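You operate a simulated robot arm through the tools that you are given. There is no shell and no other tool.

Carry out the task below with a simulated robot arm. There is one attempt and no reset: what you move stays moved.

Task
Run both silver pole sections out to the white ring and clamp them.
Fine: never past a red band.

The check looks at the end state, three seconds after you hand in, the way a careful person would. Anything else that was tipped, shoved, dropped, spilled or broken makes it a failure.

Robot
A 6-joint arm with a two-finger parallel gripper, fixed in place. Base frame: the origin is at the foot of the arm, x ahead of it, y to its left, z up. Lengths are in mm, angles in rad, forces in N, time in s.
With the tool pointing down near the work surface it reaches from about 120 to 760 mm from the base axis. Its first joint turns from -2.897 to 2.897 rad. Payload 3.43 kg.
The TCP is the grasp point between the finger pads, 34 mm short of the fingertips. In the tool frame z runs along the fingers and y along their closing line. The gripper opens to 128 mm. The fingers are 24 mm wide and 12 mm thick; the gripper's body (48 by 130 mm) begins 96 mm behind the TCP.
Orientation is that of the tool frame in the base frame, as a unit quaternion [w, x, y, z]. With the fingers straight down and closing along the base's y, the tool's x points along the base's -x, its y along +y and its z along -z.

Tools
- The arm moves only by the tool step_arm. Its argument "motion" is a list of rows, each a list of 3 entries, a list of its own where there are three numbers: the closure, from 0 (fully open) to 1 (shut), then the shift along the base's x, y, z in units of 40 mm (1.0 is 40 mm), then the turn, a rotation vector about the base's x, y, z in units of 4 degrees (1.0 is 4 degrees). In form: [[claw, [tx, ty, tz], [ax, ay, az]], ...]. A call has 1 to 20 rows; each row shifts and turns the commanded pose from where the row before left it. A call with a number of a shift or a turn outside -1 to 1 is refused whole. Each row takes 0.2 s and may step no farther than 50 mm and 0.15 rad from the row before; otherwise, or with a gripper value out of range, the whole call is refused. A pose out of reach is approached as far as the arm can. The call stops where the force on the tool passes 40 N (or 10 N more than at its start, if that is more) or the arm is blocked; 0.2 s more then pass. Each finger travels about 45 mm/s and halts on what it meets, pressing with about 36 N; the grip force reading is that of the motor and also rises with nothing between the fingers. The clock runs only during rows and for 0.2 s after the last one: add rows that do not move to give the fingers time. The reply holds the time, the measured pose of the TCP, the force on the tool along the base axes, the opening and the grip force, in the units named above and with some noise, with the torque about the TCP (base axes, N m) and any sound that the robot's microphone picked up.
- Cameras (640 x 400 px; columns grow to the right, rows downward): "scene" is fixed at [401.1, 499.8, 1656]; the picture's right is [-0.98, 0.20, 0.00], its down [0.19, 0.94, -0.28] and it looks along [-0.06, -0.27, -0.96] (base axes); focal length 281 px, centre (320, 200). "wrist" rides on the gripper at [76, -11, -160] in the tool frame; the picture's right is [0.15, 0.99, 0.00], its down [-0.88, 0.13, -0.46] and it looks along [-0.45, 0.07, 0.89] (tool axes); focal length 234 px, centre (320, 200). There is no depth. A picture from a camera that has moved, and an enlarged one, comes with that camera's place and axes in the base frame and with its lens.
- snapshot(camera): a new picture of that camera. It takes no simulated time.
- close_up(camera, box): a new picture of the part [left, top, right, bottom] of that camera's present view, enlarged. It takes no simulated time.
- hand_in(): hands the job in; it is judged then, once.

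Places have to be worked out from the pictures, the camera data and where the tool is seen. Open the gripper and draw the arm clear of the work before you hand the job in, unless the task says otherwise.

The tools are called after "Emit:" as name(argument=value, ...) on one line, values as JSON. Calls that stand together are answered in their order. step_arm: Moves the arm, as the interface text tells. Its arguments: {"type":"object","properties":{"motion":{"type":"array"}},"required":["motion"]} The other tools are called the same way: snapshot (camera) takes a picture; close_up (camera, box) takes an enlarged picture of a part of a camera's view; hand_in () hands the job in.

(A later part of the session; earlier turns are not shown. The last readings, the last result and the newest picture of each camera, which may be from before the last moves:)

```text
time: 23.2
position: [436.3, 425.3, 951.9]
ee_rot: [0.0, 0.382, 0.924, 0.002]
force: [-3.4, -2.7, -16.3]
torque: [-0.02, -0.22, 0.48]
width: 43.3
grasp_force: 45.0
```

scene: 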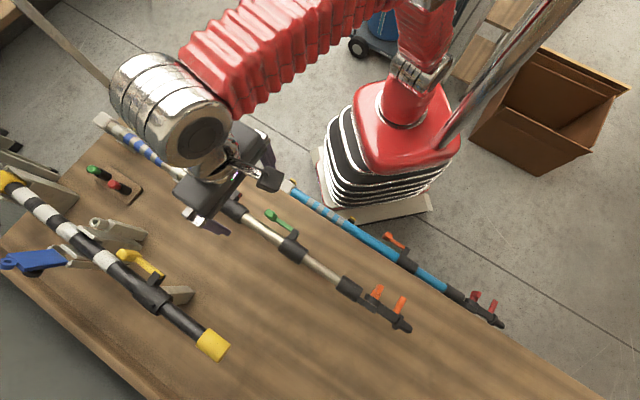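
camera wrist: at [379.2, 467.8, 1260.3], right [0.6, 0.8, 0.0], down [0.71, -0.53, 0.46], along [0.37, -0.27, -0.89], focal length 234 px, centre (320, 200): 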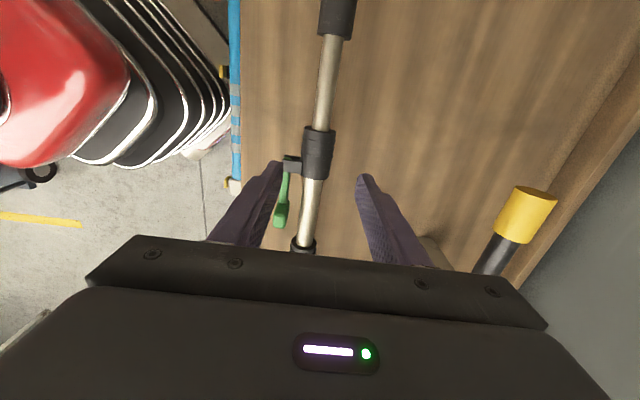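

The lateral force is nearly gone, but about 16 N of vertical load has built up. I'll open slightly and re-grip now that I'm centred.

Emit:
step_arm(motion=[[0.62, [0, 0, 0], [0, 0, 0]], [0.62, [0, 0, 0], [0, 0, 0]], [0.68, [0, 0, 0], [0, 0, 0]], [0.74, [0, 0, 0], [0, 0, 0]], [0.78, [0, 0, 0], [0, 0, 0]], [0.78, [0, 0, 0], [0, 0, 0]]])

Emit:
close_up(camera="wrist", box=[240, 60, 400, 260])

Emit:
close_up(camera="scene", box=[230, 195, 262, 227])

```text
time: 24.6
position: [436.4, 425.3, 952.3]
ee_rot: [0.001, 0.383, 0.924, 0.002]
force: [3.9, 3.9, 8.3]
torque: [0.13, -0.03, 0.4]
width: 43.1
grasp_force: 45.4
```

```text
2.00 times, centred on (320, 160) of wrist
camera zoom: at [374.7, 469.1, 1112.7], right [0.6, 0.8, 0.0], down [0.71, -0.53, 0.46], along [0.37, -0.27, -0.89], focal length 468 px, centre (320, 280)
```

zoom: 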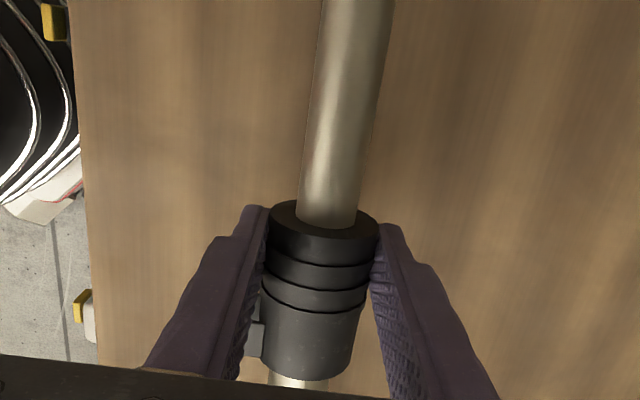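

```text
12.50 times, centred on (246, 211) of scene
camera zoom: at [401.1, 499.8, 1656.0], right [-0.98, 0.2, 0.0], down [0.19, 0.94, -0.28], along [-0.06, -0.27, -0.96], focal length 3512 px, centre (1245, 62)
```

zoom: 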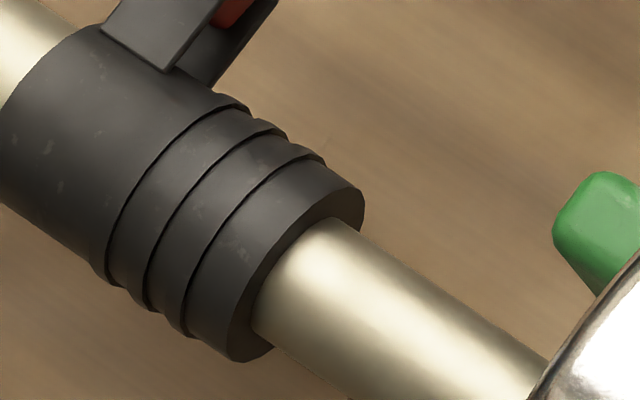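

The loads are small now. I'll make a gentle 2 mm test pull along the pole axis toward the tip and read the force.

Emit:
step_arm(motion=[[0.8, [-0.035, 0.035, 0], [0, 0, 0]], [0.8, [0, 0, 0], [0, 0, 0]]])

Emit:
close_up(camera="scene", box=[230, 195, 262, 227])

```text
time: 25.2
position: [436.0, 427.1, 953.6]
ee_rot: [0.0, 0.382, 0.924, 0.002]
force: [3.0, 3.2, 8.0]
torque: [-0.01, -0.21, 0.34]
width: 42.9
grasp_force: 45.0
```

```text
12.50 times, centred on (246, 211) of scene
camera zoom: at [401.1, 499.8, 1656.0], right [-0.98, 0.2, 0.0], down [0.19, 0.94, -0.28], along [-0.06, -0.27, -0.96], focal length 3512 px, centre (1245, 62)
```

zoom: 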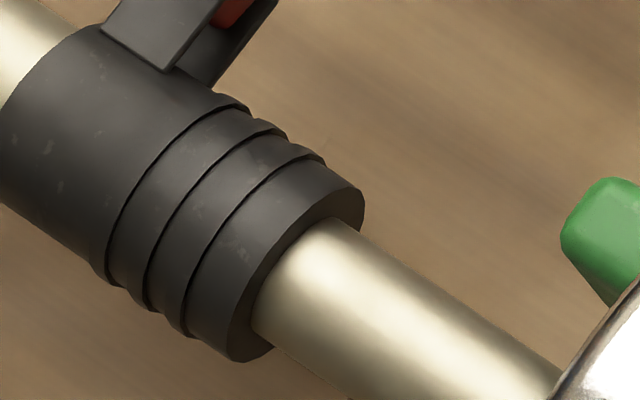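

The middle section slides freely and the red collar stays put. I'll pull on in small increments, watching the mouth for the white ring.

Emit:
step_arm(motion=[[0.8, [-0.0884, 0.0884, 0], [0, 0, 0]], [0.8, [-0.0884, 0.0884, 0], [0, 0, 0]]])

Emit:
close_up(camera="scene", box=[230, 195, 262, 227])

```text
time: 25.8
position: [427.5, 434.0, 953.5]
ee_rot: [0.001, 0.383, 0.924, 0.002]
force: [4.6, 4.2, 13.9]
torque: [0.16, 0.1, 0.81]
width: 42.9
grasp_force: 45.1
```

```text
12.50 times, centred on (246, 211) of scene
camera zoom: at [401.1, 499.8, 1656.0], right [-0.98, 0.2, 0.0], down [0.19, 0.94, -0.28], along [-0.06, -0.27, -0.96], focal length 3512 px, centre (1245, 62)
```

zoom: 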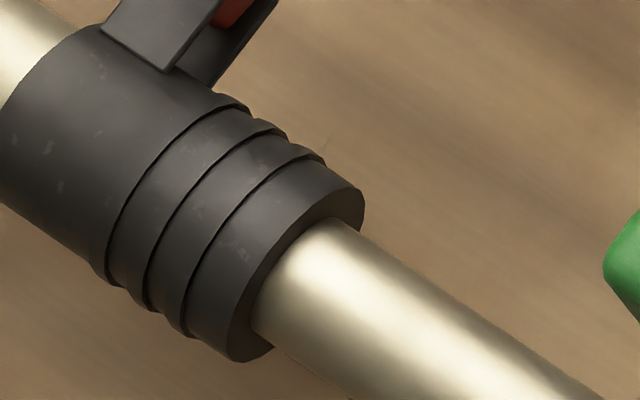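

It slides; about 14 N upward and 6 N sideways have built up, so I'll let the tool drift slightly (up 1 mm and toward +v) while pulling the next 10 mm.

Emit:
step_arm(motion=[[0.8, [-0.08, 0.096, 0.03], [0, 0, 0]], [0.8, [-0.0884, 0.0884, 0], [0, 0, 0]]])

Emit:
close_up(camera="scene", box=[230, 195, 262, 227])

```text
time: 26.4
position: [420.6, 442.5, 954.1]
ee_rot: [0.001, 0.383, 0.924, 0.002]
force: [10.2, 9.4, -0.7]
torque: [0.14, -0.39, 0.49]
width: 43.0
grasp_force: 44.9
```

```text
12.50 times, centred on (246, 211) of scene
camera zoom: at [401.1, 499.8, 1656.0], right [-0.98, 0.2, 0.0], down [0.19, 0.94, -0.28], along [-0.06, -0.27, -0.96], focal length 3512 px, centre (1245, 62)
```

zoom: 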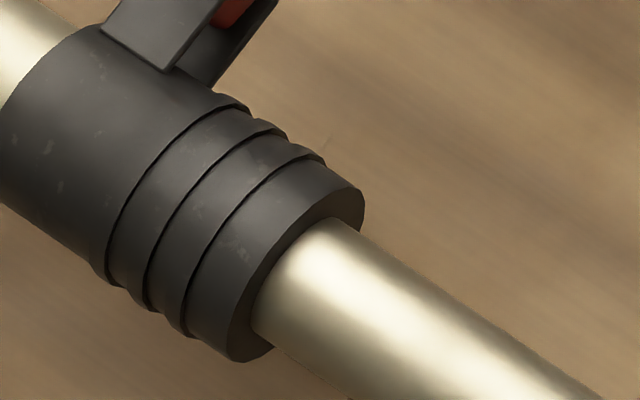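

Still smooth. I'll keep correcting the lateral load (about 1.5 mm toward +v) while pulling the next 10 mm.

Emit:
step_arm(motion=[[0.8, [-0.065, 0.112, 0], [0, 0, 0]], [0.8, [-0.0884, 0.0884, 0], [0, 0, 0]]])

Emit:
close_up(camera="scene", box=[230, 195, 262, 227])

```text
time: 27.0
position: [413.2, 448.5, 952.7]
ee_rot: [0.0, 0.383, 0.924, -0.001]
force: [3.2, 2.0, -7.6]
torque: [0.02, -0.21, 0.88]
width: 43.1
grasp_force: 45.0
```

```text
12.50 times, centred on (246, 211) of scene
camera zoom: at [401.1, 499.8, 1656.0], right [-0.98, 0.2, 0.0], down [0.19, 0.94, -0.28], along [-0.06, -0.27, -0.96], focal length 3512 px, centre (1245, 62)
```

zoom: 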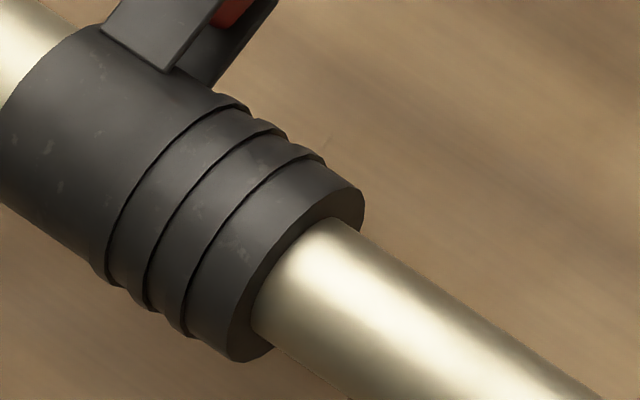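

Loads are small again after roughly 32 mm of pull. Continuing another 15 mm.

Emit:
step_arm(motion=[[0.8, [-0.0884, 0.0884, 0], [0, 0, 0]], [0.8, [-0.0884, 0.0884, 0], [0, 0, 0]], [0.8, [-0.0884, 0.0884, 0], [0, 0, 0]]])

Emit:
close_up(camera="scene", box=[230, 195, 262, 227])

```text
time: 27.8
position: [403.1, 459.8, 953.1]
ee_rot: [0.0, 0.383, 0.924, 0.0]
force: [-2.8, -2.9, -13.8]
torque: [0.03, 0.28, 0.87]
width: 43.0
grasp_force: 44.8
```

```text
12.50 times, centred on (246, 211) of scene
camera zoom: at [401.1, 499.8, 1656.0], right [-0.98, 0.2, 0.0], down [0.19, 0.94, -0.28], along [-0.06, -0.27, -0.96], focal length 3512 px, centre (1245, 62)
```

zoom: 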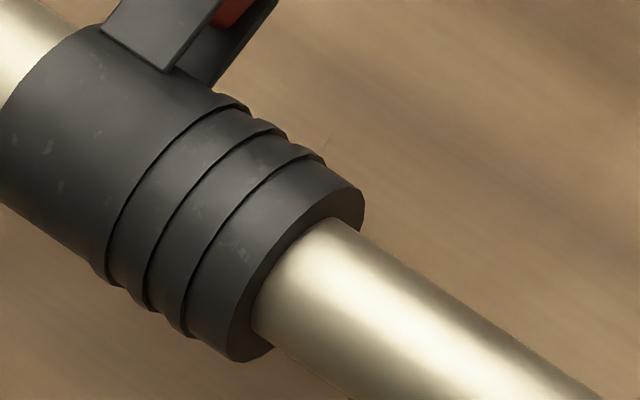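

Pulled about 47 mm with no ring yet. I'll trim the tool down 0.8 mm and go on another 15 mm.

Emit:
step_arm(motion=[[0.8, [-0.0884, 0.0884, -0.02], [0, 0, 0]], [0.8, [-0.0884, 0.0884, 0], [0, 0, 0]], [0.8, [-0.0884, 0.0884, 0], [0, 0, 0]]])

Emit:
close_up(camera="scene", box=[230, 195, 262, 227])

```text
time: 28.6
position: [393.9, 470.5, 952.6]
ee_rot: [0.0, 0.383, 0.924, 0.0]
force: [-5.3, -7.0, -13.3]
torque: [-0.05, 0.12, 0.65]
width: 43.2
grasp_force: 45.1
```

```text
12.50 times, centred on (246, 211) of scene
camera zoom: at [401.1, 499.8, 1656.0], right [-0.98, 0.2, 0.0], down [0.19, 0.94, -0.28], along [-0.06, -0.27, -0.96], focal length 3512 px, centre (1245, 62)
```

zoom: 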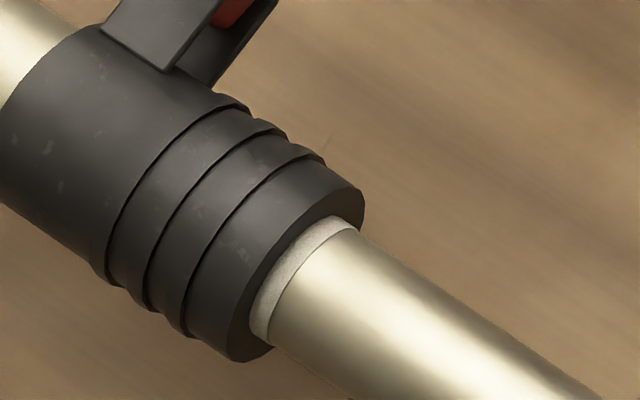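

The white ring is emerging at the mouth (about 4 mm showing). I'll creep 2 mm at a time until it's just fully out.

Emit:
step_arm(motion=[[0.8, [-0.045, 0.025, -0.02], [0, 0, 0]], [0.8, [0, 0, 0], [0, 0, 0]]])

Emit:
close_up(camera="scene", box=[235, 205, 255, 225])

```text
time: 29.2
position: [391.6, 471.6, 953.9]
ee_rot: [0.0, 0.382, 0.924, 0.002]
force: [-4.4, -4.9, -3.6]
torque: [-0.15, 0.14, 0.76]
width: 43.0
grasp_force: 45.2
```

```text
16.00 times, centred on (245, 215) of scene
camera zoom: at [401.1, 499.8, 1656.0], right [-0.98, 0.2, 0.0], down [0.19, 0.94, -0.28], along [-0.06, -0.27, -0.96], focal length 4496 px, centre (1520, -40)
```

zoom: 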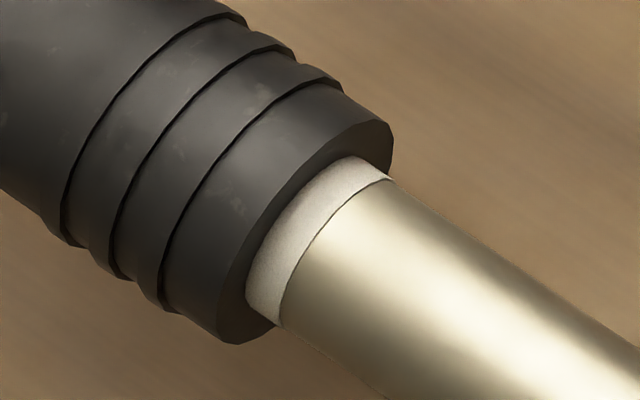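

About 6 mm of white ring is visible and its back edge isn't out yet. Another 2 mm.

Emit:
step_arm(motion=[[0.8, [-0.038, 0.032, 0], [0, 0, 0]], [0.8, [0, 0, 0], [0, 0, 0]]])

Emit:
close_up(camera="scene", box=[235, 205, 255, 225])

```text
time: 29.8
position: [390.3, 471.9, 952.3]
ee_rot: [0.001, 0.383, 0.924, 0.002]
force: [-5.4, -6.9, 0.7]
torque: [-0.22, 0.03, 0.83]
width: 42.9
grasp_force: 45.3
```

```text
16.00 times, centred on (245, 215) of scene
camera zoom: at [401.1, 499.8, 1656.0], right [-0.98, 0.2, 0.0], down [0.19, 0.94, -0.28], along [-0.06, -0.27, -0.96], focal length 4496 px, centre (1520, -40)
```

zoom: 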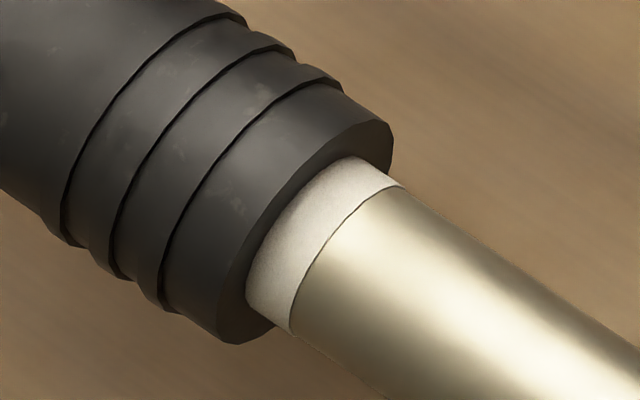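

About 8 mm of ring is now visible. I'll creep 1.5 mm more to look for its back edge.

Emit:
step_arm(motion=[[0.8, [-0.03, 0.022, 0], [0, 0, 0]], [0.8, [0, 0, 0], [0, 0, 0]]])

Emit:
close_up(camera="scene", box=[235, 205, 255, 225])

```text
time: 30.4
position: [388.9, 474.0, 952.5]
ee_rot: [0.001, 0.382, 0.924, 0.002]
force: [-7.4, -7.7, 13.3]
torque: [-0.22, 0.25, 0.92]
width: 43.3
grasp_force: 44.8
```

```text
16.00 times, centred on (245, 215) of scene
camera zoom: at [401.1, 499.8, 1656.0], right [-0.98, 0.2, 0.0], down [0.19, 0.94, -0.28], along [-0.06, -0.27, -0.96], focal length 4496 px, centre (1520, -40)
```

zoom: 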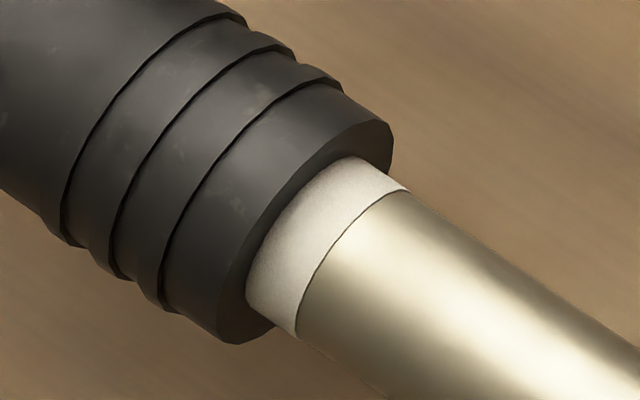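

About 9.5 mm of ring showing, still no back edge. Another ~2 mm with a small load trim.

Emit:
step_arm(motion=[[0.8, [-0.042, 0.028, 0.02], [0, 0, 0]], [0.8, [0, 0, 0], [0, 0, 0]]])

Emit:
close_up(camera="scene", box=[235, 205, 255, 225])

```text
time: 31.0
position: [387.2, 475.6, 953.0]
ee_rot: [0.001, 0.382, 0.924, 0.001]
force: [-1.2, -2.2, 8.3]
torque: [-0.03, -0.13, 0.95]
width: 43.1
grasp_force: 45.2
```

```text
16.00 times, centred on (245, 215) of scene
camera zoom: at [401.1, 499.8, 1656.0], right [-0.98, 0.2, 0.0], down [0.19, 0.94, -0.28], along [-0.06, -0.27, -0.96], focal length 4496 px, centre (1520, -40)
```

zoom: 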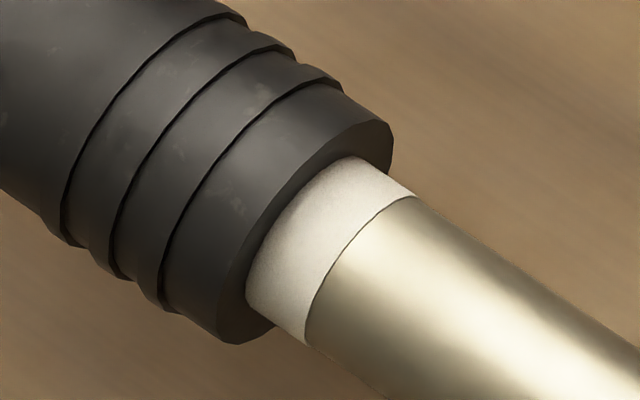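

About 11.5 mm showing. I'll continue in 1.5–2 mm steps to find the ring's trailing edge.

Emit:
step_arm(motion=[[0.8, [-0.035, 0.035, 0.01], [0, 0, 0]], [0.8, [0, 0, 0], [0, 0, 0]]])

Emit:
close_up(camera="scene", box=[235, 205, 255, 225])

```text
time: 31.6
position: [387.0, 475.7, 952.4]
ee_rot: [0.0, 0.383, 0.924, 0.001]
force: [1.3, 1.2, 5.7]
torque: [-0.07, -0.22, 0.98]
width: 42.9
grasp_force: 45.1
```

```text
16.00 times, centred on (245, 215) of scene
camera zoom: at [401.1, 499.8, 1656.0], right [-0.98, 0.2, 0.0], down [0.19, 0.94, -0.28], along [-0.06, -0.27, -0.96], focal length 4496 px, centre (1520, -40)
```

zoom: 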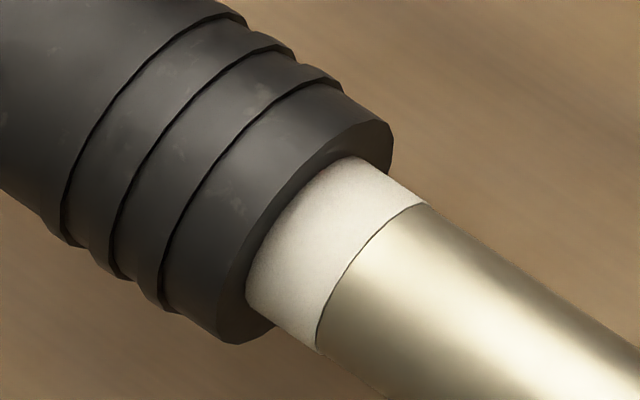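

About 13.5 mm showing and still all white. Another 2 mm.

Emit:
step_arm(motion=[[0.8, [-0.035, 0.035, 0], [0, 0, 0]], [0.8, [0, 0, 0], [0, 0, 0]]])

Emit:
close_up(camera="scene", box=[235, 205, 255, 225])

```text
time: 32.2
position: [386.4, 477.9, 952.7]
ee_rot: [0.0, 0.383, 0.924, 0.001]
force: [6.8, 5.6, -1.9]
torque: [0.07, -0.33, 0.89]
width: 42.9
grasp_force: 45.3
```

```text
16.00 times, centred on (245, 215) of scene
camera zoom: at [401.1, 499.8, 1656.0], right [-0.98, 0.2, 0.0], down [0.19, 0.94, -0.28], along [-0.06, -0.27, -0.96], focal length 4496 px, centre (1520, -40)
```

zoom: 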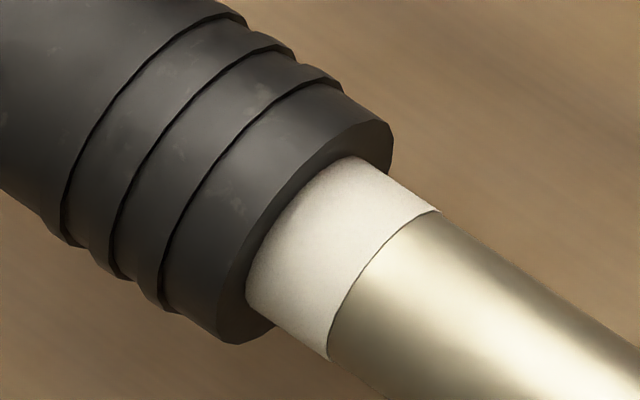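

About 15.7 mm of white now. I'll continue cautiously for the trailing edge.

Emit:
step_arm(motion=[[0.8, [-0.03, 0.04, 0], [0, 0, 0]], [0.8, [0, 0, 0], [0, 0, 0]]])

Emit:
close_up(camera="scene", box=[235, 205, 255, 225])

```text
time: 32.8
position: [383.9, 479.2, 952.6]
ee_rot: [0.0, 0.383, 0.924, 0.002]
force: [6.7, 5.4, -6.8]
torque: [0.02, -0.19, 0.88]
width: 43.1
grasp_force: 44.8
```

```text
16.00 times, centred on (245, 215) of scene
camera zoom: at [401.1, 499.8, 1656.0], right [-0.98, 0.2, 0.0], down [0.19, 0.94, -0.28], along [-0.06, -0.27, -0.96], focal length 4496 px, centre (1520, -40)
```

zoom: 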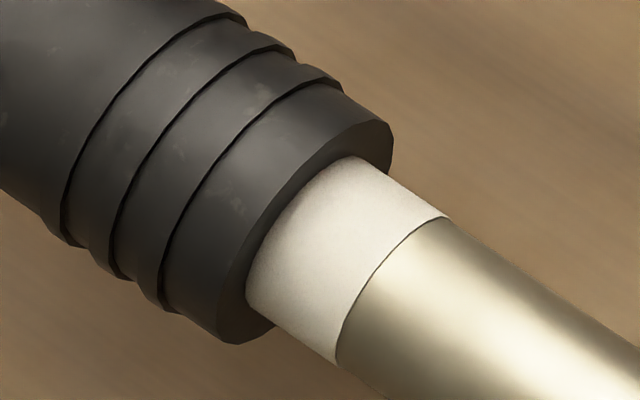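

About 17.7 mm of white. Another 2 mm.

Emit:
step_arm(motion=[[0.8, [-0.032, 0.038, -0.01], [0, 0, 0]], [0.8, [0, 0, 0], [0, 0, 0]]])

Emit:
close_up(camera="scene", box=[235, 205, 255, 225])

```text
time: 33.4
position: [381.2, 480.8, 952.5]
ee_rot: [0.0, 0.383, 0.924, 0.002]
force: [1.2, 0.3, -2.8]
torque: [-0.08, 0.03, 0.86]
width: 43.1
grasp_force: 45.1
```

```text
16.00 times, centred on (245, 215) of scene
camera zoom: at [401.1, 499.8, 1656.0], right [-0.98, 0.2, 0.0], down [0.19, 0.94, -0.28], along [-0.06, -0.27, -0.96], focal length 4496 px, centre (1520, -40)
```

zoom: 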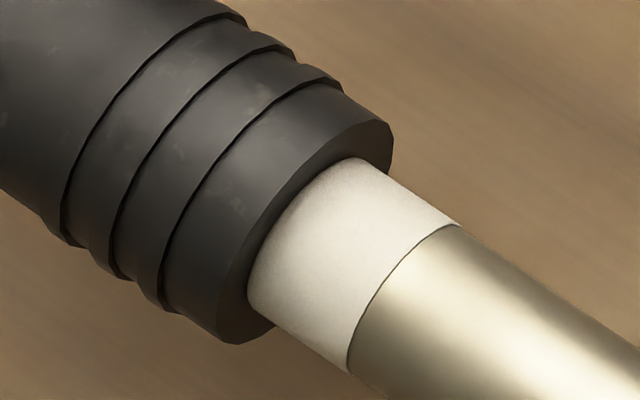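

About 19.8 mm of white, with no trailing edge yet. Another 1.5 mm.

Emit:
step_arm(motion=[[0.8, [-0.027, 0.027, 0], [0, 0, 0]], [0.8, [0, 0, 0], [0, 0, 0]]])

Emit:
close_up(camera="scene", box=[235, 205, 255, 225])

```text
time: 34.0
position: [380.5, 482.3, 953.7]
ee_rot: [0.0, 0.383, 0.924, 0.001]
force: [-0.4, -1.3, -4.5]
torque: [-0.05, 0.09, 0.81]
width: 42.8
grasp_force: 45.0
```

```text
16.00 times, centred on (245, 215) of scene
camera zoom: at [401.1, 499.8, 1656.0], right [-0.98, 0.2, 0.0], down [0.19, 0.94, -0.28], along [-0.06, -0.27, -0.96], focal length 4496 px, centre (1520, -40)
```

zoom: 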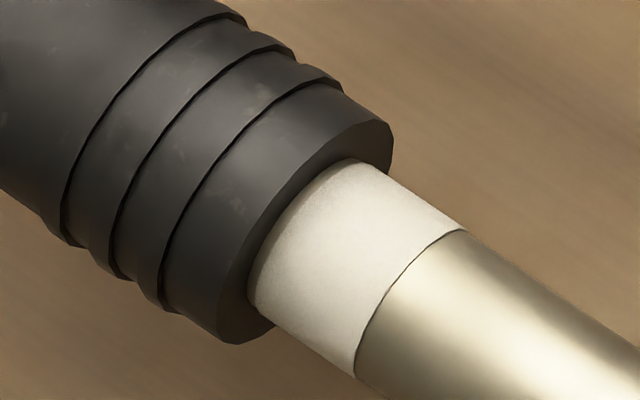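

A thin darker strip now shows between the collar and the white. I'll zoom in further to see whether it's the trailing edge or a red band.

Emit:
close_up(camera="scene", box=[240, 210, 250, 220])

Emit:
close_up(camera="scene", box=[244, 208, 250, 213])

```text
16.00 times, centred on (245, 215) of scene
camera zoom: at [401.1, 499.8, 1656.0], right [-0.98, 0.2, 0.0], down [0.19, 0.94, -0.28], along [-0.06, -0.27, -0.96], focal length 4496 px, centre (1520, -40)
```

zoom: 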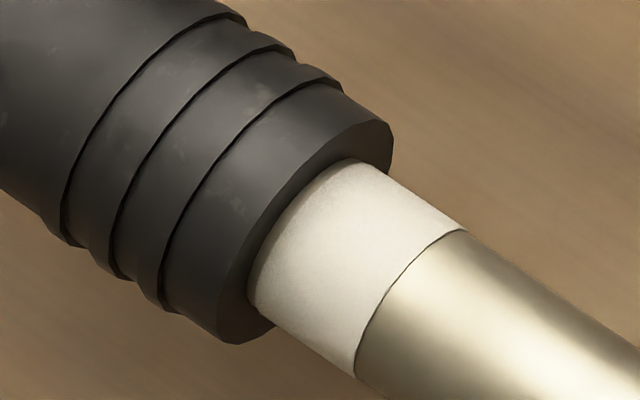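

```text
16.00 times, centred on (247, 210) of scene
camera zoom: at [401.1, 499.8, 1656.0], right [-0.98, 0.2, 0.0], down [0.19, 0.94, -0.28], along [-0.06, -0.27, -0.96], focal length 4496 px, centre (1488, 32)
```

zoom: 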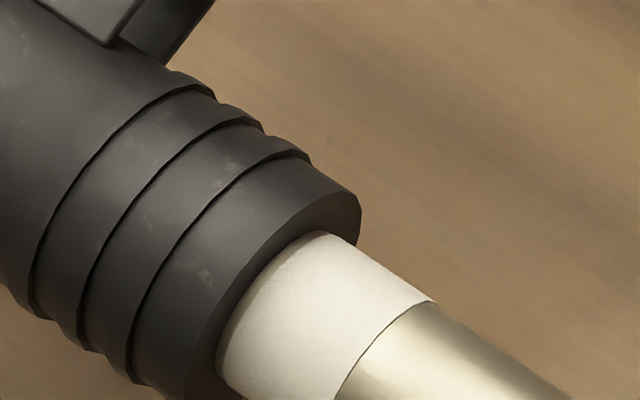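

The ring is about 22 mm wide and has just fully cleared the mouth, with a sliver of tube behind it and no red. I want the mouth to sit on the ring, so I'll ease back about 6 mm and then clamp.

Emit:
step_arm(motion=[[0.8, [0.053, -0.053, 0], [0, 0, 0]], [0.8, [0.053, -0.053, 0], [0, 0, 0]], [0.8, [0, 0, 0], [0, 0, 0]]])

Emit:
close_up(camera="scene", box=[235, 205, 255, 225])

```text
time: 34.8
position: [385.8, 478.6, 953.0]
ee_rot: [0.001, 0.382, 0.924, 0.001]
force: [-0.1, 0.6, -8.0]
torque: [0.21, 0.17, 1.06]
width: 43.2
grasp_force: 44.7
```

```text
16.00 times, centred on (245, 215) of scene
camera zoom: at [401.1, 499.8, 1656.0], right [-0.98, 0.2, 0.0], down [0.19, 0.94, -0.28], along [-0.06, -0.27, -0.96], focal length 4496 px, centre (1520, -40)
```

zoom: 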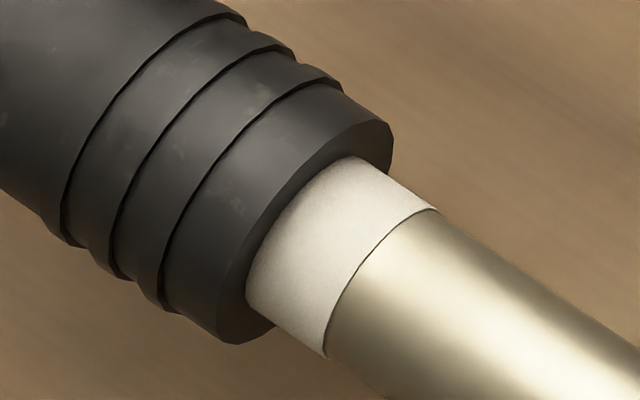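

About 15 mm of the ring shows, with the mouth sitting on it. I'll release the green collar and lift straight up.

Emit:
step_arm(motion=[[0.5, [0, 0, 0], [0, 0, 0]], [0.5, [0, 0, 0], [0, 0, 0]], [0.5, [0, 0, 0.5], [0, 0, 0]], [0.5, [0, 0, 0.9], [0, 0, 0]], [0.5, [0, 0, 0.9], [0, 0, 0]], [0.5, [0, 0, 0.9], [0, 0, 0]]])

Emit:
close_up(camera="scene", box=[235, 205, 255, 225])

Emit:
snapshot(camera="scene")

```text
time: 36.2
position: [387.7, 475.9, 1081.5]
ee_rot: [0.001, 0.383, 0.924, 0.0]
force: [0.5, 0.2, 0.1]
torque: [-0.01, 0.0, 0.0]
width: 64.1
grasp_force: 0.1
```

```text
16.00 times, centred on (245, 215) of scene
camera zoom: at [401.1, 499.8, 1656.0], right [-0.98, 0.2, 0.0], down [0.19, 0.94, -0.28], along [-0.06, -0.27, -0.96], focal length 4496 px, centre (1520, -40)
```

zoom: 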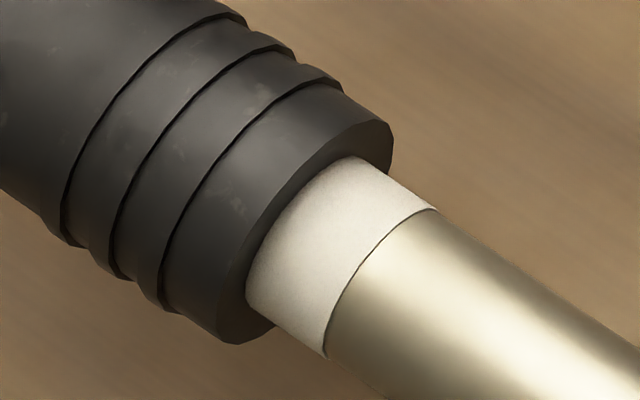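

```text
taken
```

scene: 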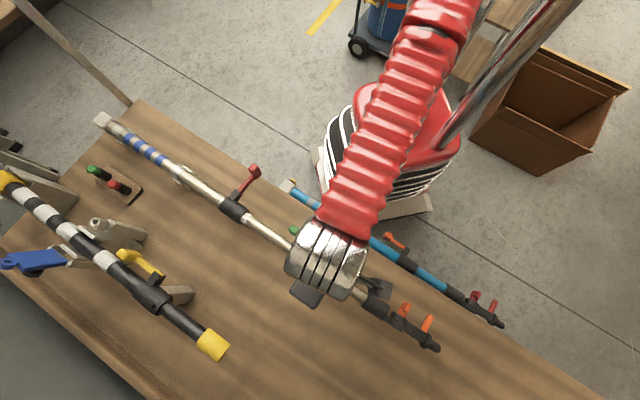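

The ring position is unchanged after release. Now I'll travel back above the open red lever handle, reversing my earlier path and yaw.

Emit:
step_arm(motion=[[0.77, [0.143, -0.316, 0.02], [0, 0, -1]], [0.77, [0.143, -0.316, 0.02], [0, 0, -1]], [0.77, [0.143, -0.316, 0.02], [0, 0, -1]], [0.77, [0.143, -0.316, 0.02], [0, 0, -1]], [0.77, [0.143, -0.316, 0.02], [0, 0, -1]], [0.77, [0.143, -0.316, 0.02], [0, 0, -1]], [0.77, [0.143, -0.316, 0.02], [0, 0, -1]], [0.77, [0.143, -0.316, 0.02], [0, 0, -1]], [0.77, [0.143, -0.316, 0.02], [0, 0, -1]], [0.77, [0.143, -0.316, 0.02], [0, 0, -1]], [0.77, [0.143, -0.316, 0.02], [0, 0, -1]], [0.77, [0.143, -0.316, 0.02], [0, 0, -1]], [0.77, [0.143, -0.316, 0.02], [0, 0, -1]], [0.77, [0.143, -0.316, 0.02], [0, 0, -1]], [0.77, [0.143, -0.316, 0.02], [0, 0, -1]], [0.77, [0.143, -0.316, 0.02], [0, 0, -1]], [0.77, [0.143, -0.316, 0.02], [0, 0, -1]], [0.77, [0.143, -0.316, 0.02], [0, 0, -1]], [0.77, [0.143, -0.316, 0.02], [0, 0, -1]], [0.77, [0.143, -0.316, 0.02], [0, 0, -1]]])

Emit:
step_arm(motion=[[0.77, [0.143, -0.316, 0.02], [0, 0, -1]], [0.77, [0.143, -0.316, 0.02], [0, 0, -1]], [0.77, [0.143, -0.316, 0.02], [0, 0, -1]], [0.77, [0, 0, -0.5], [0, 0, 0]], [0.77, [0, 0, -0.5], [0, 0, 0]]])

Emit:
close_up(camera="wrist", box=[240, 60, 400, 260])

```text
time: 40.4
position: [499.2, 225.0, 1093.9]
ee_rot: [0.001, 0.887, 0.461, 0.001]
force: [-0.6, -0.2, 0.1]
torque: [0.0, -0.03, 0.03]
width: 29.5
grasp_force: 0.0
```

```text
time: 41.6
position: [516.2, 186.2, 1058.1]
ee_rot: [0.002, 0.931, 0.366, 0.001]
force: [-0.5, 0.1, 0.3]
torque: [0.01, 0.01, 0.01]
width: 29.6
grasp_force: 0.2
```

```text
2.00 times, centred on (320, 160) of wrist
camera zoom: at [563.5, 245.6, 1217.3], right [0.78, -0.62, 0.0], down [-0.56, -0.69, 0.46], along [-0.28, -0.36, -0.89], focal length 468 px, centre (320, 280)
```

zoom: 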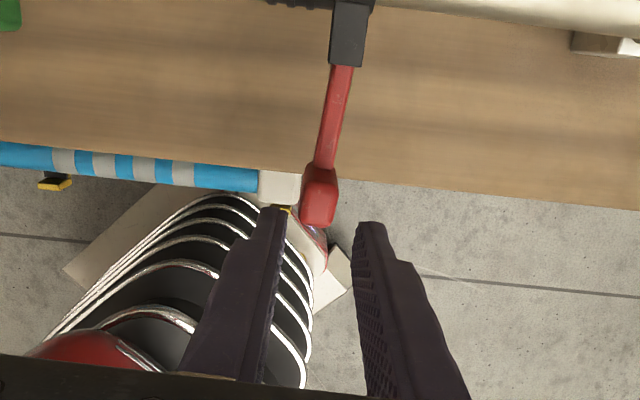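

The fingers line up laterally with the open red handle. I'll shift about 2.5 mm outward along the lever and descend around it.

Emit:
step_arm(motion=[[0.77, [-0.046, -0.043, -0.6], [0, 0, 0]], [0.77, [0, 0, -0.6], [0, 0, 0]], [0.77, [0, 0, -0.63], [0, 0, 0]]])

Emit:
close_up(camera="wrist", box=[240, 60, 400, 260])

```text
time: 42.4
position: [515.7, 185.4, 985.4]
ee_rot: [0.002, 0.93, 0.367, 0.0]
force: [0.2, -0.3, -0.1]
torque: [0.0, -0.01, -0.01]
width: 29.4
grasp_force: 0.1
```

```text
2.00 times, centred on (320, 160) of wrist
camera zoom: at [561.8, 243.9, 1145.8], right [0.78, -0.62, 0.0], down [-0.56, -0.69, 0.46], along [-0.28, -0.36, -0.89], focal length 468 px, centre (320, 280)
```

zoom: 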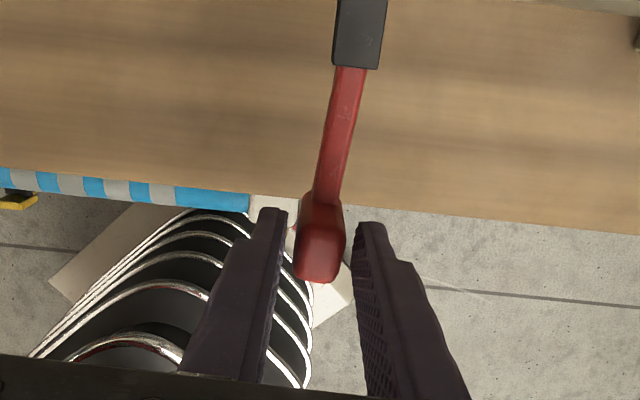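

The handle sits centred between the fingers. I'll take a loose hold (~21 mm) and reverse the arc, with the pin refined to about (572,234) and radius 76 mm, going half-way first.

Emit:
step_arm(motion=[[0.835, [0, 0, 0], [0, 0, 0]], [0.835, [0.09, -0.097, 0], [0, 0, 1]], [0.835, [0.0965, -0.09, 0], [0, 0, 1]], [0.835, [0.103, -0.0835, 0], [0, 0, 1]], [0.835, [0.108, -0.076, 0], [0, 0, 1]], [0.835, [0.113, -0.068, 0], [0, 0, 1]], [0.835, [0.118, -0.06, 0], [0, 0, 1]], [0.835, [0.1215, -0.052, 0], [0, 0, 1]], [0.835, [0.125, -0.043, 0], [0, 0, 1]], [0.835, [0.128, -0.0345, 0], [0, 0, 1]], [0.835, [0.13, -0.025, 0], [0, 0, 1]]])

Emit:
close_up(camera="wrist", box=[240, 60, 400, 260])

```text
time: 44.8
position: [559.9, 161.0, 985.7]
ee_rot: [0.001, 0.749, 0.662, 0.002]
force: [0.1, -1.2, 0.0]
torque: [0.02, 0.02, -0.01]
width: 21.1
grasp_force: 0.1
```

```text
2.00 times, centred on (320, 160) of wrist
camera zoom: at [557.7, 236.5, 1146.0], right [1.0, 0.03, 0.0], down [0.02, -0.89, 0.46], along [0.01, -0.46, -0.89], focal length 468 px, centre (320, 280)
```

zoom: 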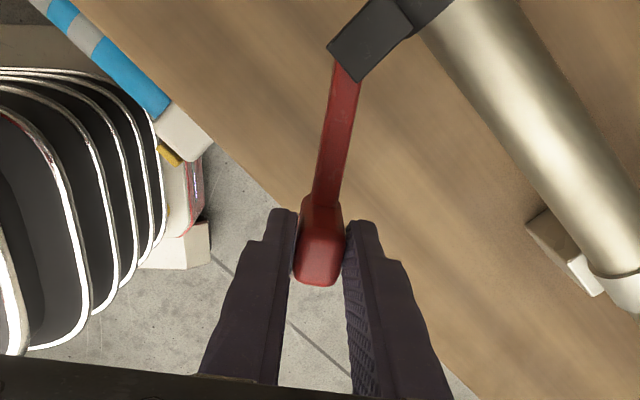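

The lever follows smoothly with no load. I'll continue closing most of the way.

Emit:
step_arm(motion=[[0.835, [0.131, -0.0165, 0], [0, 0, 1]], [0.835, [0.132, -0.007, 0], [0, 0, 1]], [0.835, [0.1325, 0.002, 0], [0, 0, 1]], [0.835, [0.1315, 0.011, 0], [0, 0, 1]], [0.835, [0.131, 0.02, 0], [0, 0, 1]], [0.835, [0.129, 0.03, 0], [0, 0, 1]], [0.835, [0.1265, 0.0385, 0], [0, 0, 1]], [0.835, [0.1235, 0.047, 0], [0, 0, 1]]])

Emit:
close_up(camera="wrist", box=[240, 60, 400, 260])

Emit:
close_up(camera="scene", box=[200, 160, 270, 230])

```text
time: 46.6
position: [602.3, 164.3, 986.5]
ee_rot: [0.0, 0.538, 0.843, 0.001]
force: [0.9, 0.5, -0.2]
torque: [-0.02, -0.05, 0.01]
width: 21.1
grasp_force: 0.1
```

```text
2.00 times, centred on (320, 160) of wrist
camera zoom: at [560.0, 227.4, 1146.3], right [0.83, 0.55, 0.0], down [0.49, -0.74, 0.46], along [0.25, -0.38, -0.89], focal length 468 px, centre (320, 280)
```

zoom: 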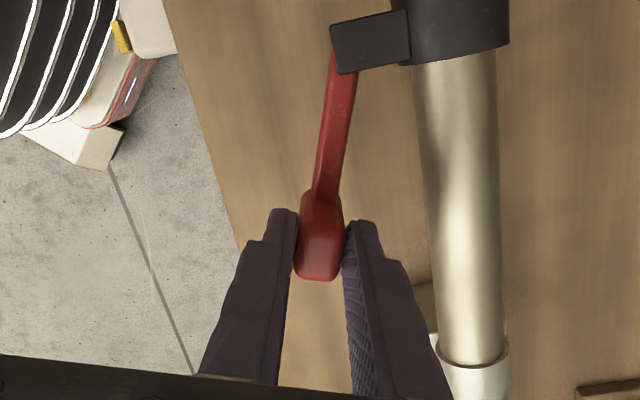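

```text
5.71 times, centred on (235, 195) of scene
camera zoom: at [401.1, 499.8, 1656.0], right [-0.98, 0.2, 0.0], down [0.19, 0.94, -0.28], along [-0.06, -0.27, -0.96], focal length 1606 px, centre (806, 229)
```

zoom: 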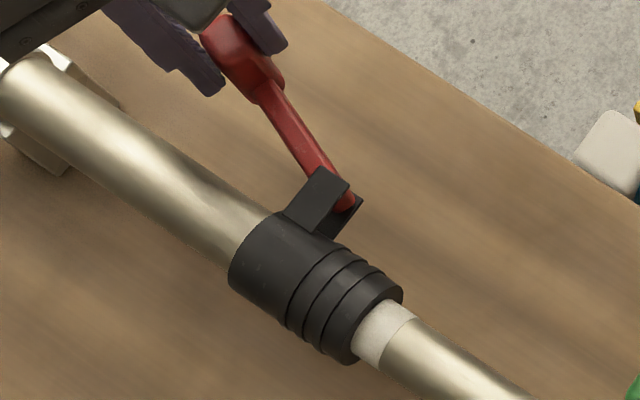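

Still smooth, and the ring stays in place. I'll do the last five steps to bring the lever parallel to the tube.

Emit:
step_arm(motion=[[0.835, [0.12, 0.056, 0], [0, 0, 1]], [0.835, [0.116, 0.064, 0], [0, 0, 1]], [0.835, [0.111, 0.072, 0], [0, 0, 1]], [0.835, [0.106, 0.0795, 0], [0, 0, 1]], [0.835, [0.1, 0.087, 0], [0, 0, 1]]])

Emit:
close_up(camera="wrist", box=[240, 60, 400, 260])

Emit:
close_up(camera="scene", box=[170, 130, 270, 220])

```text
time: 47.8
position: [623.8, 179.6, 987.1]
ee_rot: [0.0, 0.383, 0.924, 0.002]
force: [0.2, 0.8, 0.7]
torque: [-0.02, 0.0, -0.01]
width: 21.5
grasp_force: 0.0
```

```text
2.00 times, centred on (320, 160) of wrist
camera zoom: at [562.0, 224.0, 1146.0], right [0.6, 0.8, 0.0], down [0.71, -0.53, 0.46], along [0.37, -0.27, -0.89], focal length 468 px, centre (320, 280)
```

zoom: 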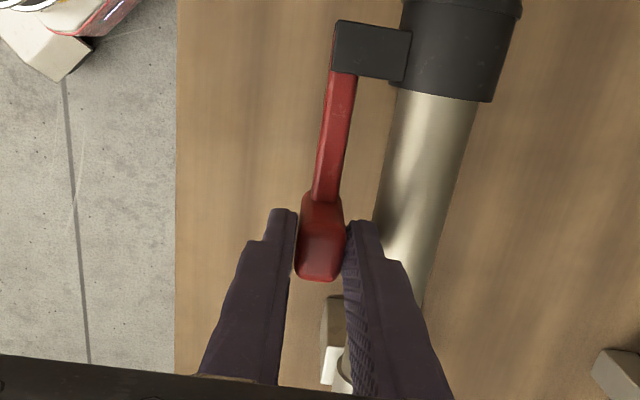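

```text
4.44 times, centred on (220, 175) of scene
camera zoom: at [401.1, 499.8, 1656.0], right [-0.98, 0.2, 0.0], down [0.19, 0.94, -0.28], along [-0.06, -0.27, -0.96], focal length 1249 px, centre (764, 311)
```

zoom: 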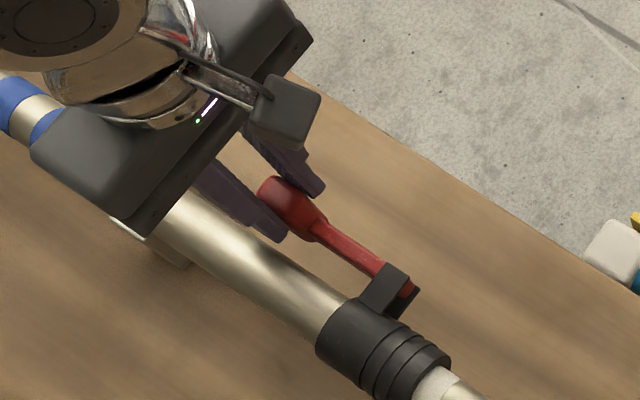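

The lever is back to its original attitude with no resistance felt. I'll press it 2 mm further toward the tube to check that it's home against its stop.

Emit:
step_arm(motion=[[0.835, [0.025, 0.025, 0], [0, 0, 0]], [0.835, [0.025, 0.025, 0], [0, 0, 0]], [0.835, [0, 0, 0], [0, 0, 0]]])

Emit:
close_up(camera="wrist", box=[240, 60, 400, 260])

```text
time: 48.6
position: [624.5, 182.9, 985.9]
ee_rot: [0.0, 0.383, 0.924, 0.002]
force: [-2.5, -3.2, -1.7]
torque: [-0.12, 0.07, 0.04]
width: 24.0
grasp_force: 2.3
```

```text
2.00 times, centred on (320, 160) of wrist
camera zoom: at [563.9, 225.8, 1145.9], right [0.6, 0.8, 0.0], down [0.71, -0.53, 0.46], along [0.37, -0.27, -0.89], focal length 468 px, centre (320, 280)
```

zoom: 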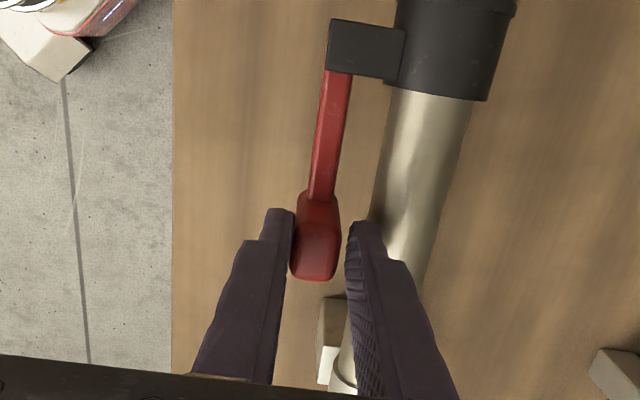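

The handle no longer moves and pushes back on the finger, so the red clamp is home. I'll re-centre, open and lift, then verify the lever and ring.

Emit:
step_arm(motion=[[0.835, [-0.04, -0.04, 0], [0, 0, 0]], [0.78, [0, 0, 0], [0, 0, 0]], [0.78, [0, 0, 0.5], [0, 0, 0]], [0.78, [0, 0, 0.9], [0, 0, 0]], [0.78, [0, 0, 0.9], [0, 0, 0]]])

Emit:
close_up(camera="scene", box=[200, 165, 260, 225])

Emit:
close_up(camera="scene", box=[260, 210, 360, 310])

```text
time: 49.8
position: [625.3, 179.2, 1078.2]
ee_rot: [0.0, 0.383, 0.924, 0.001]
force: [0.6, 0.1, 0.4]
torque: [-0.05, 0.02, -0.03]
width: 27.9
grasp_force: 0.2
```

```text
6.67 times, centred on (230, 195) of scene
camera zoom: at [401.1, 499.8, 1656.0], right [-0.98, 0.2, 0.0], down [0.19, 0.94, -0.28], along [-0.06, -0.27, -0.96], focal length 1873 px, centre (920, 233)
```

zoom: 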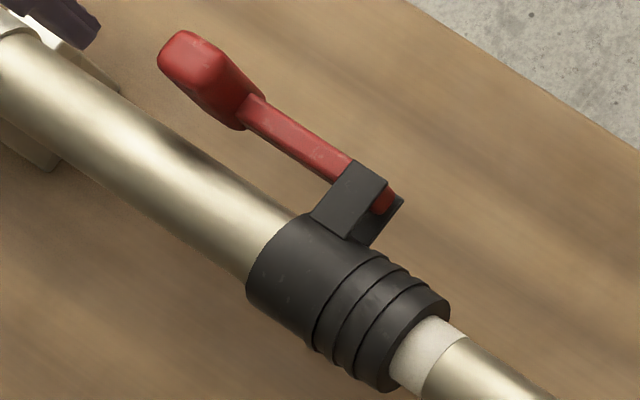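

```text
4.00 times, centred on (310, 260) of scene
camera zoom: at [401.1, 499.8, 1656.0], right [-0.98, 0.2, 0.0], down [0.19, 0.94, -0.28], along [-0.06, -0.27, -0.96], focal length 1124 px, centre (360, -40)
```

zoom: 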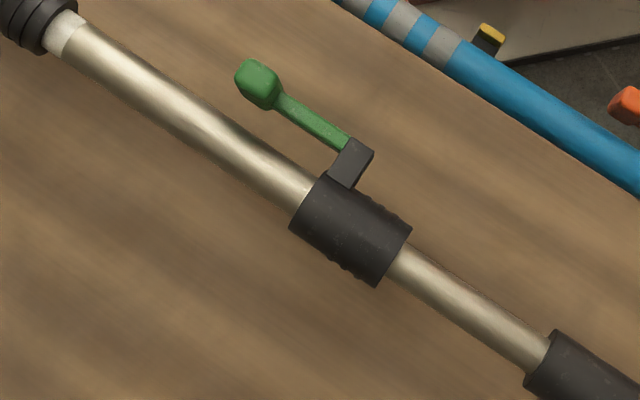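

The red lever matches its original closed position and the white ring sits at its mouth. Next I'll hover over the green lever handle, which I now estimate at (434.5,369.5,975).

Emit:
step_arm(motion=[[0.78, [-0.795, 0.793, 0], [0, 0, 0]], [0.78, [-0.795, 0.793, 0], [0, 0, 0]], [0.78, [-0.795, 0.793, 0], [0, 0, 0]], [0.78, [-0.795, 0.793, 0], [0, 0, 0]], [0.78, [-0.795, 0.793, 0], [0, 0, 0]], [0.78, [-0.795, 0.793, 0], [0, 0, 0]], [0.78, [0, 0, -0.7], [0, 0, 0]], [0.78, [0, 0, -0.7], [0, 0, 0]]])

Emit:
close_up(camera="wrist", box=[240, 60, 400, 260])

```text
time: 51.6
position: [432.4, 370.4, 1021.9]
ee_rot: [0.002, 0.383, 0.924, 0.001]
force: [0.2, -0.5, 0.8]
torque: [0.01, 0.0, 0.01]
width: 28.1
grasp_force: 0.1
```

```text
2.00 times, centred on (320, 160) of wrist
camera zoom: at [370.5, 414.1, 1181.7], right [0.6, 0.8, 0.0], down [0.71, -0.53, 0.46], along [0.37, -0.27, -0.89], focal length 468 px, centre (320, 280)
```

zoom: 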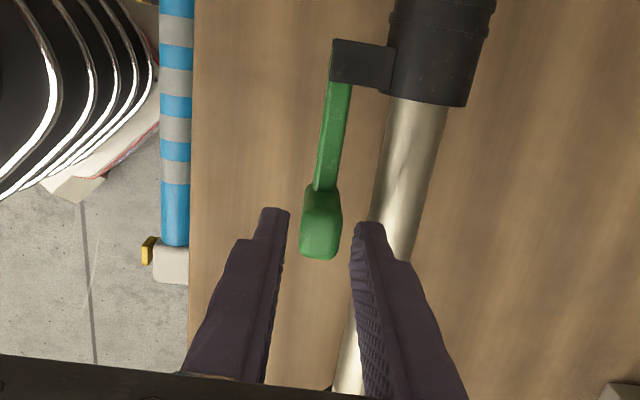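

The handle is laterally centred but about 4.5 mm further toward the outer end. I'll shift that way and descend around it.

Emit:
step_arm(motion=[[0.78, [0.08, -0.08, -0.2], [0, 0, 0]], [0.78, [0, 0, -0.25], [0, 0, 0]], [0.78, [0, 0, -0.25], [0, 0, 0]], [0.78, [0, 0, -0.22], [0, 0, 0]]])

Emit:
close_up(camera="wrist", box=[240, 60, 400, 260])

```text
time: 52.6
position: [435.9, 367.3, 987.1]
ee_rot: [0.001, 0.383, 0.924, 0.001]
force: [0.7, 0.9, -0.6]
torque: [0.01, -0.04, 0.0]
width: 28.3
grasp_force: 0.1
```

```text
2.00 times, centred on (320, 160) of wrist
camera zoom: at [374.8, 411.1, 1144.9], right [0.6, 0.8, 0.0], down [0.71, -0.53, 0.46], along [0.37, -0.27, -0.89], focal length 468 px, centre (320, 280)
```

zoom: 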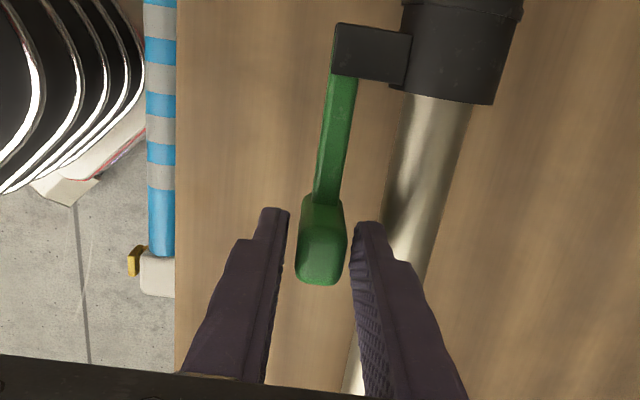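

This matches the red-lever pose exactly, and the blue pole nearby is much lower (z≈740), so it's out of the way. I'll take a loose hold and swing the green lever open along the same calibrated arc.

Emit:
step_arm(motion=[[0.835, [0, 0, 0], [0, 0, 0]], [0.835, [-0.1, -0.087, 0], [0, 0, -1]], [0.835, [-0.106, -0.0795, 0], [0, 0, -1]], [0.835, [-0.111, -0.072, 0], [0, 0, -1]], [0.835, [-0.116, -0.064, 0], [0, 0, -1]], [0.835, [-0.12, -0.056, 0], [0, 0, -1]], [0.835, [-0.1235, -0.047, 0], [0, 0, -1]], [0.835, [-0.1265, -0.0385, 0], [0, 0, -1]]])

Emit:
close_up(camera="wrist", box=[240, 60, 400, 260])

Emit:
close_up(camera="scene", box=[230, 180, 350, 280])

```text
time: 54.4
position: [404.3, 349.7, 985.5]
ee_rot: [0.001, 0.596, 0.803, 0.002]
force: [0.7, 0.9, -0.4]
torque: [0.0, 0.01, 0.0]
width: 21.0
grasp_force: 0.0
```

```text
2.00 times, centred on (320, 160) of wrist
camera zoom: at [371.1, 417.4, 1144.8], right [0.9, 0.43, 0.0], down [0.38, -0.81, 0.46], along [0.2, -0.41, -0.89], focal length 468 px, centre (320, 280)
```

zoom: 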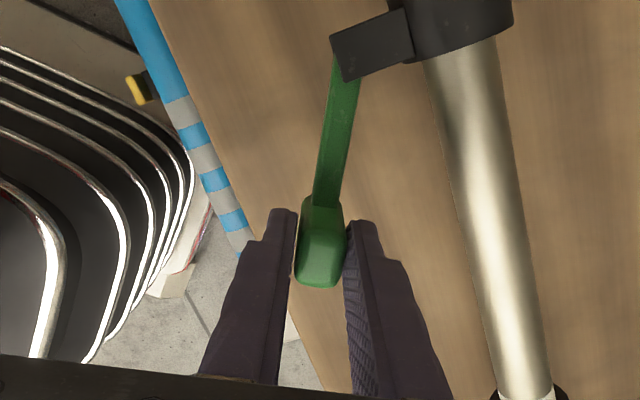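

```text
4.00 times, centred on (290, 230) of scene
camera zoom: at [401.1, 499.8, 1656.0], right [-0.98, 0.2, 0.0], down [0.19, 0.94, -0.28], along [-0.06, -0.27, -0.96], focal length 1124 px, centre (440, 80)
```

zoom: 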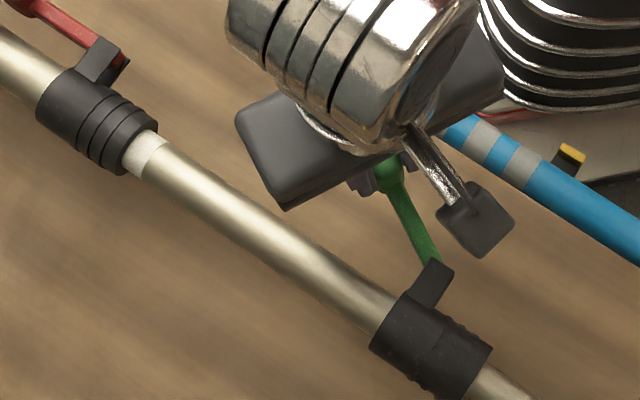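

The green lever is about 28° open and following freely; the red clamp and ring are unchanged. I'll continue the arc.

Emit:
step_arm(motion=[[0.835, [-0.129, -0.03, 0], [0, 0, -1]], [0.835, [-0.131, -0.02, 0], [0, 0, -1]], [0.835, [-0.1315, -0.011, 0], [0, 0, -1]], [0.835, [-0.1325, -0.002, 0], [0, 0, -1]], [0.835, [-0.132, 0.007, 0], [0, 0, -1]], [0.835, [-0.131, 0.0165, 0], [0, 0, -1]], [0.835, [-0.13, 0.025, 0], [0, 0, -1]], [0.835, [-0.128, 0.0345, 0], [0, 0, -1]]])

Emit:
close_up(camera="wrist", box=[240, 60, 400, 260])

```text
time: 56.2
position: [361.6, 349.9, 984.9]
ee_rot: [0.002, 0.793, 0.609, 0.002]
force: [0.2, -0.6, 0.8]
torque: [0.01, 0.01, 0.0]
width: 21.3
grasp_force: 0.4
```

```text
2.00 times, centred on (320, 160) of wrist
camera zoom: at [370.3, 425.2, 1145.2], right [0.99, -0.12, 0.0], down [-0.1, -0.88, 0.46], along [-0.05, -0.45, -0.89], focal length 468 px, centre (320, 280)
```

zoom: 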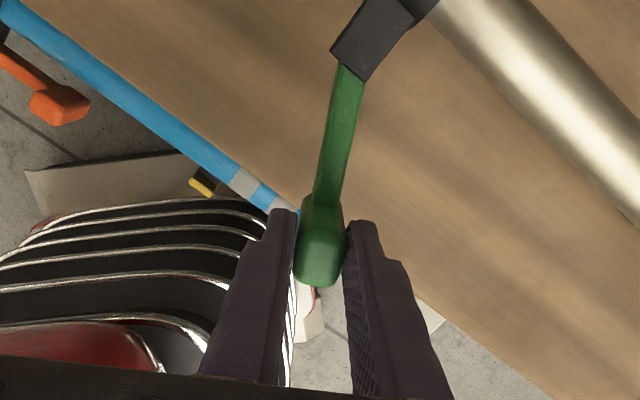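

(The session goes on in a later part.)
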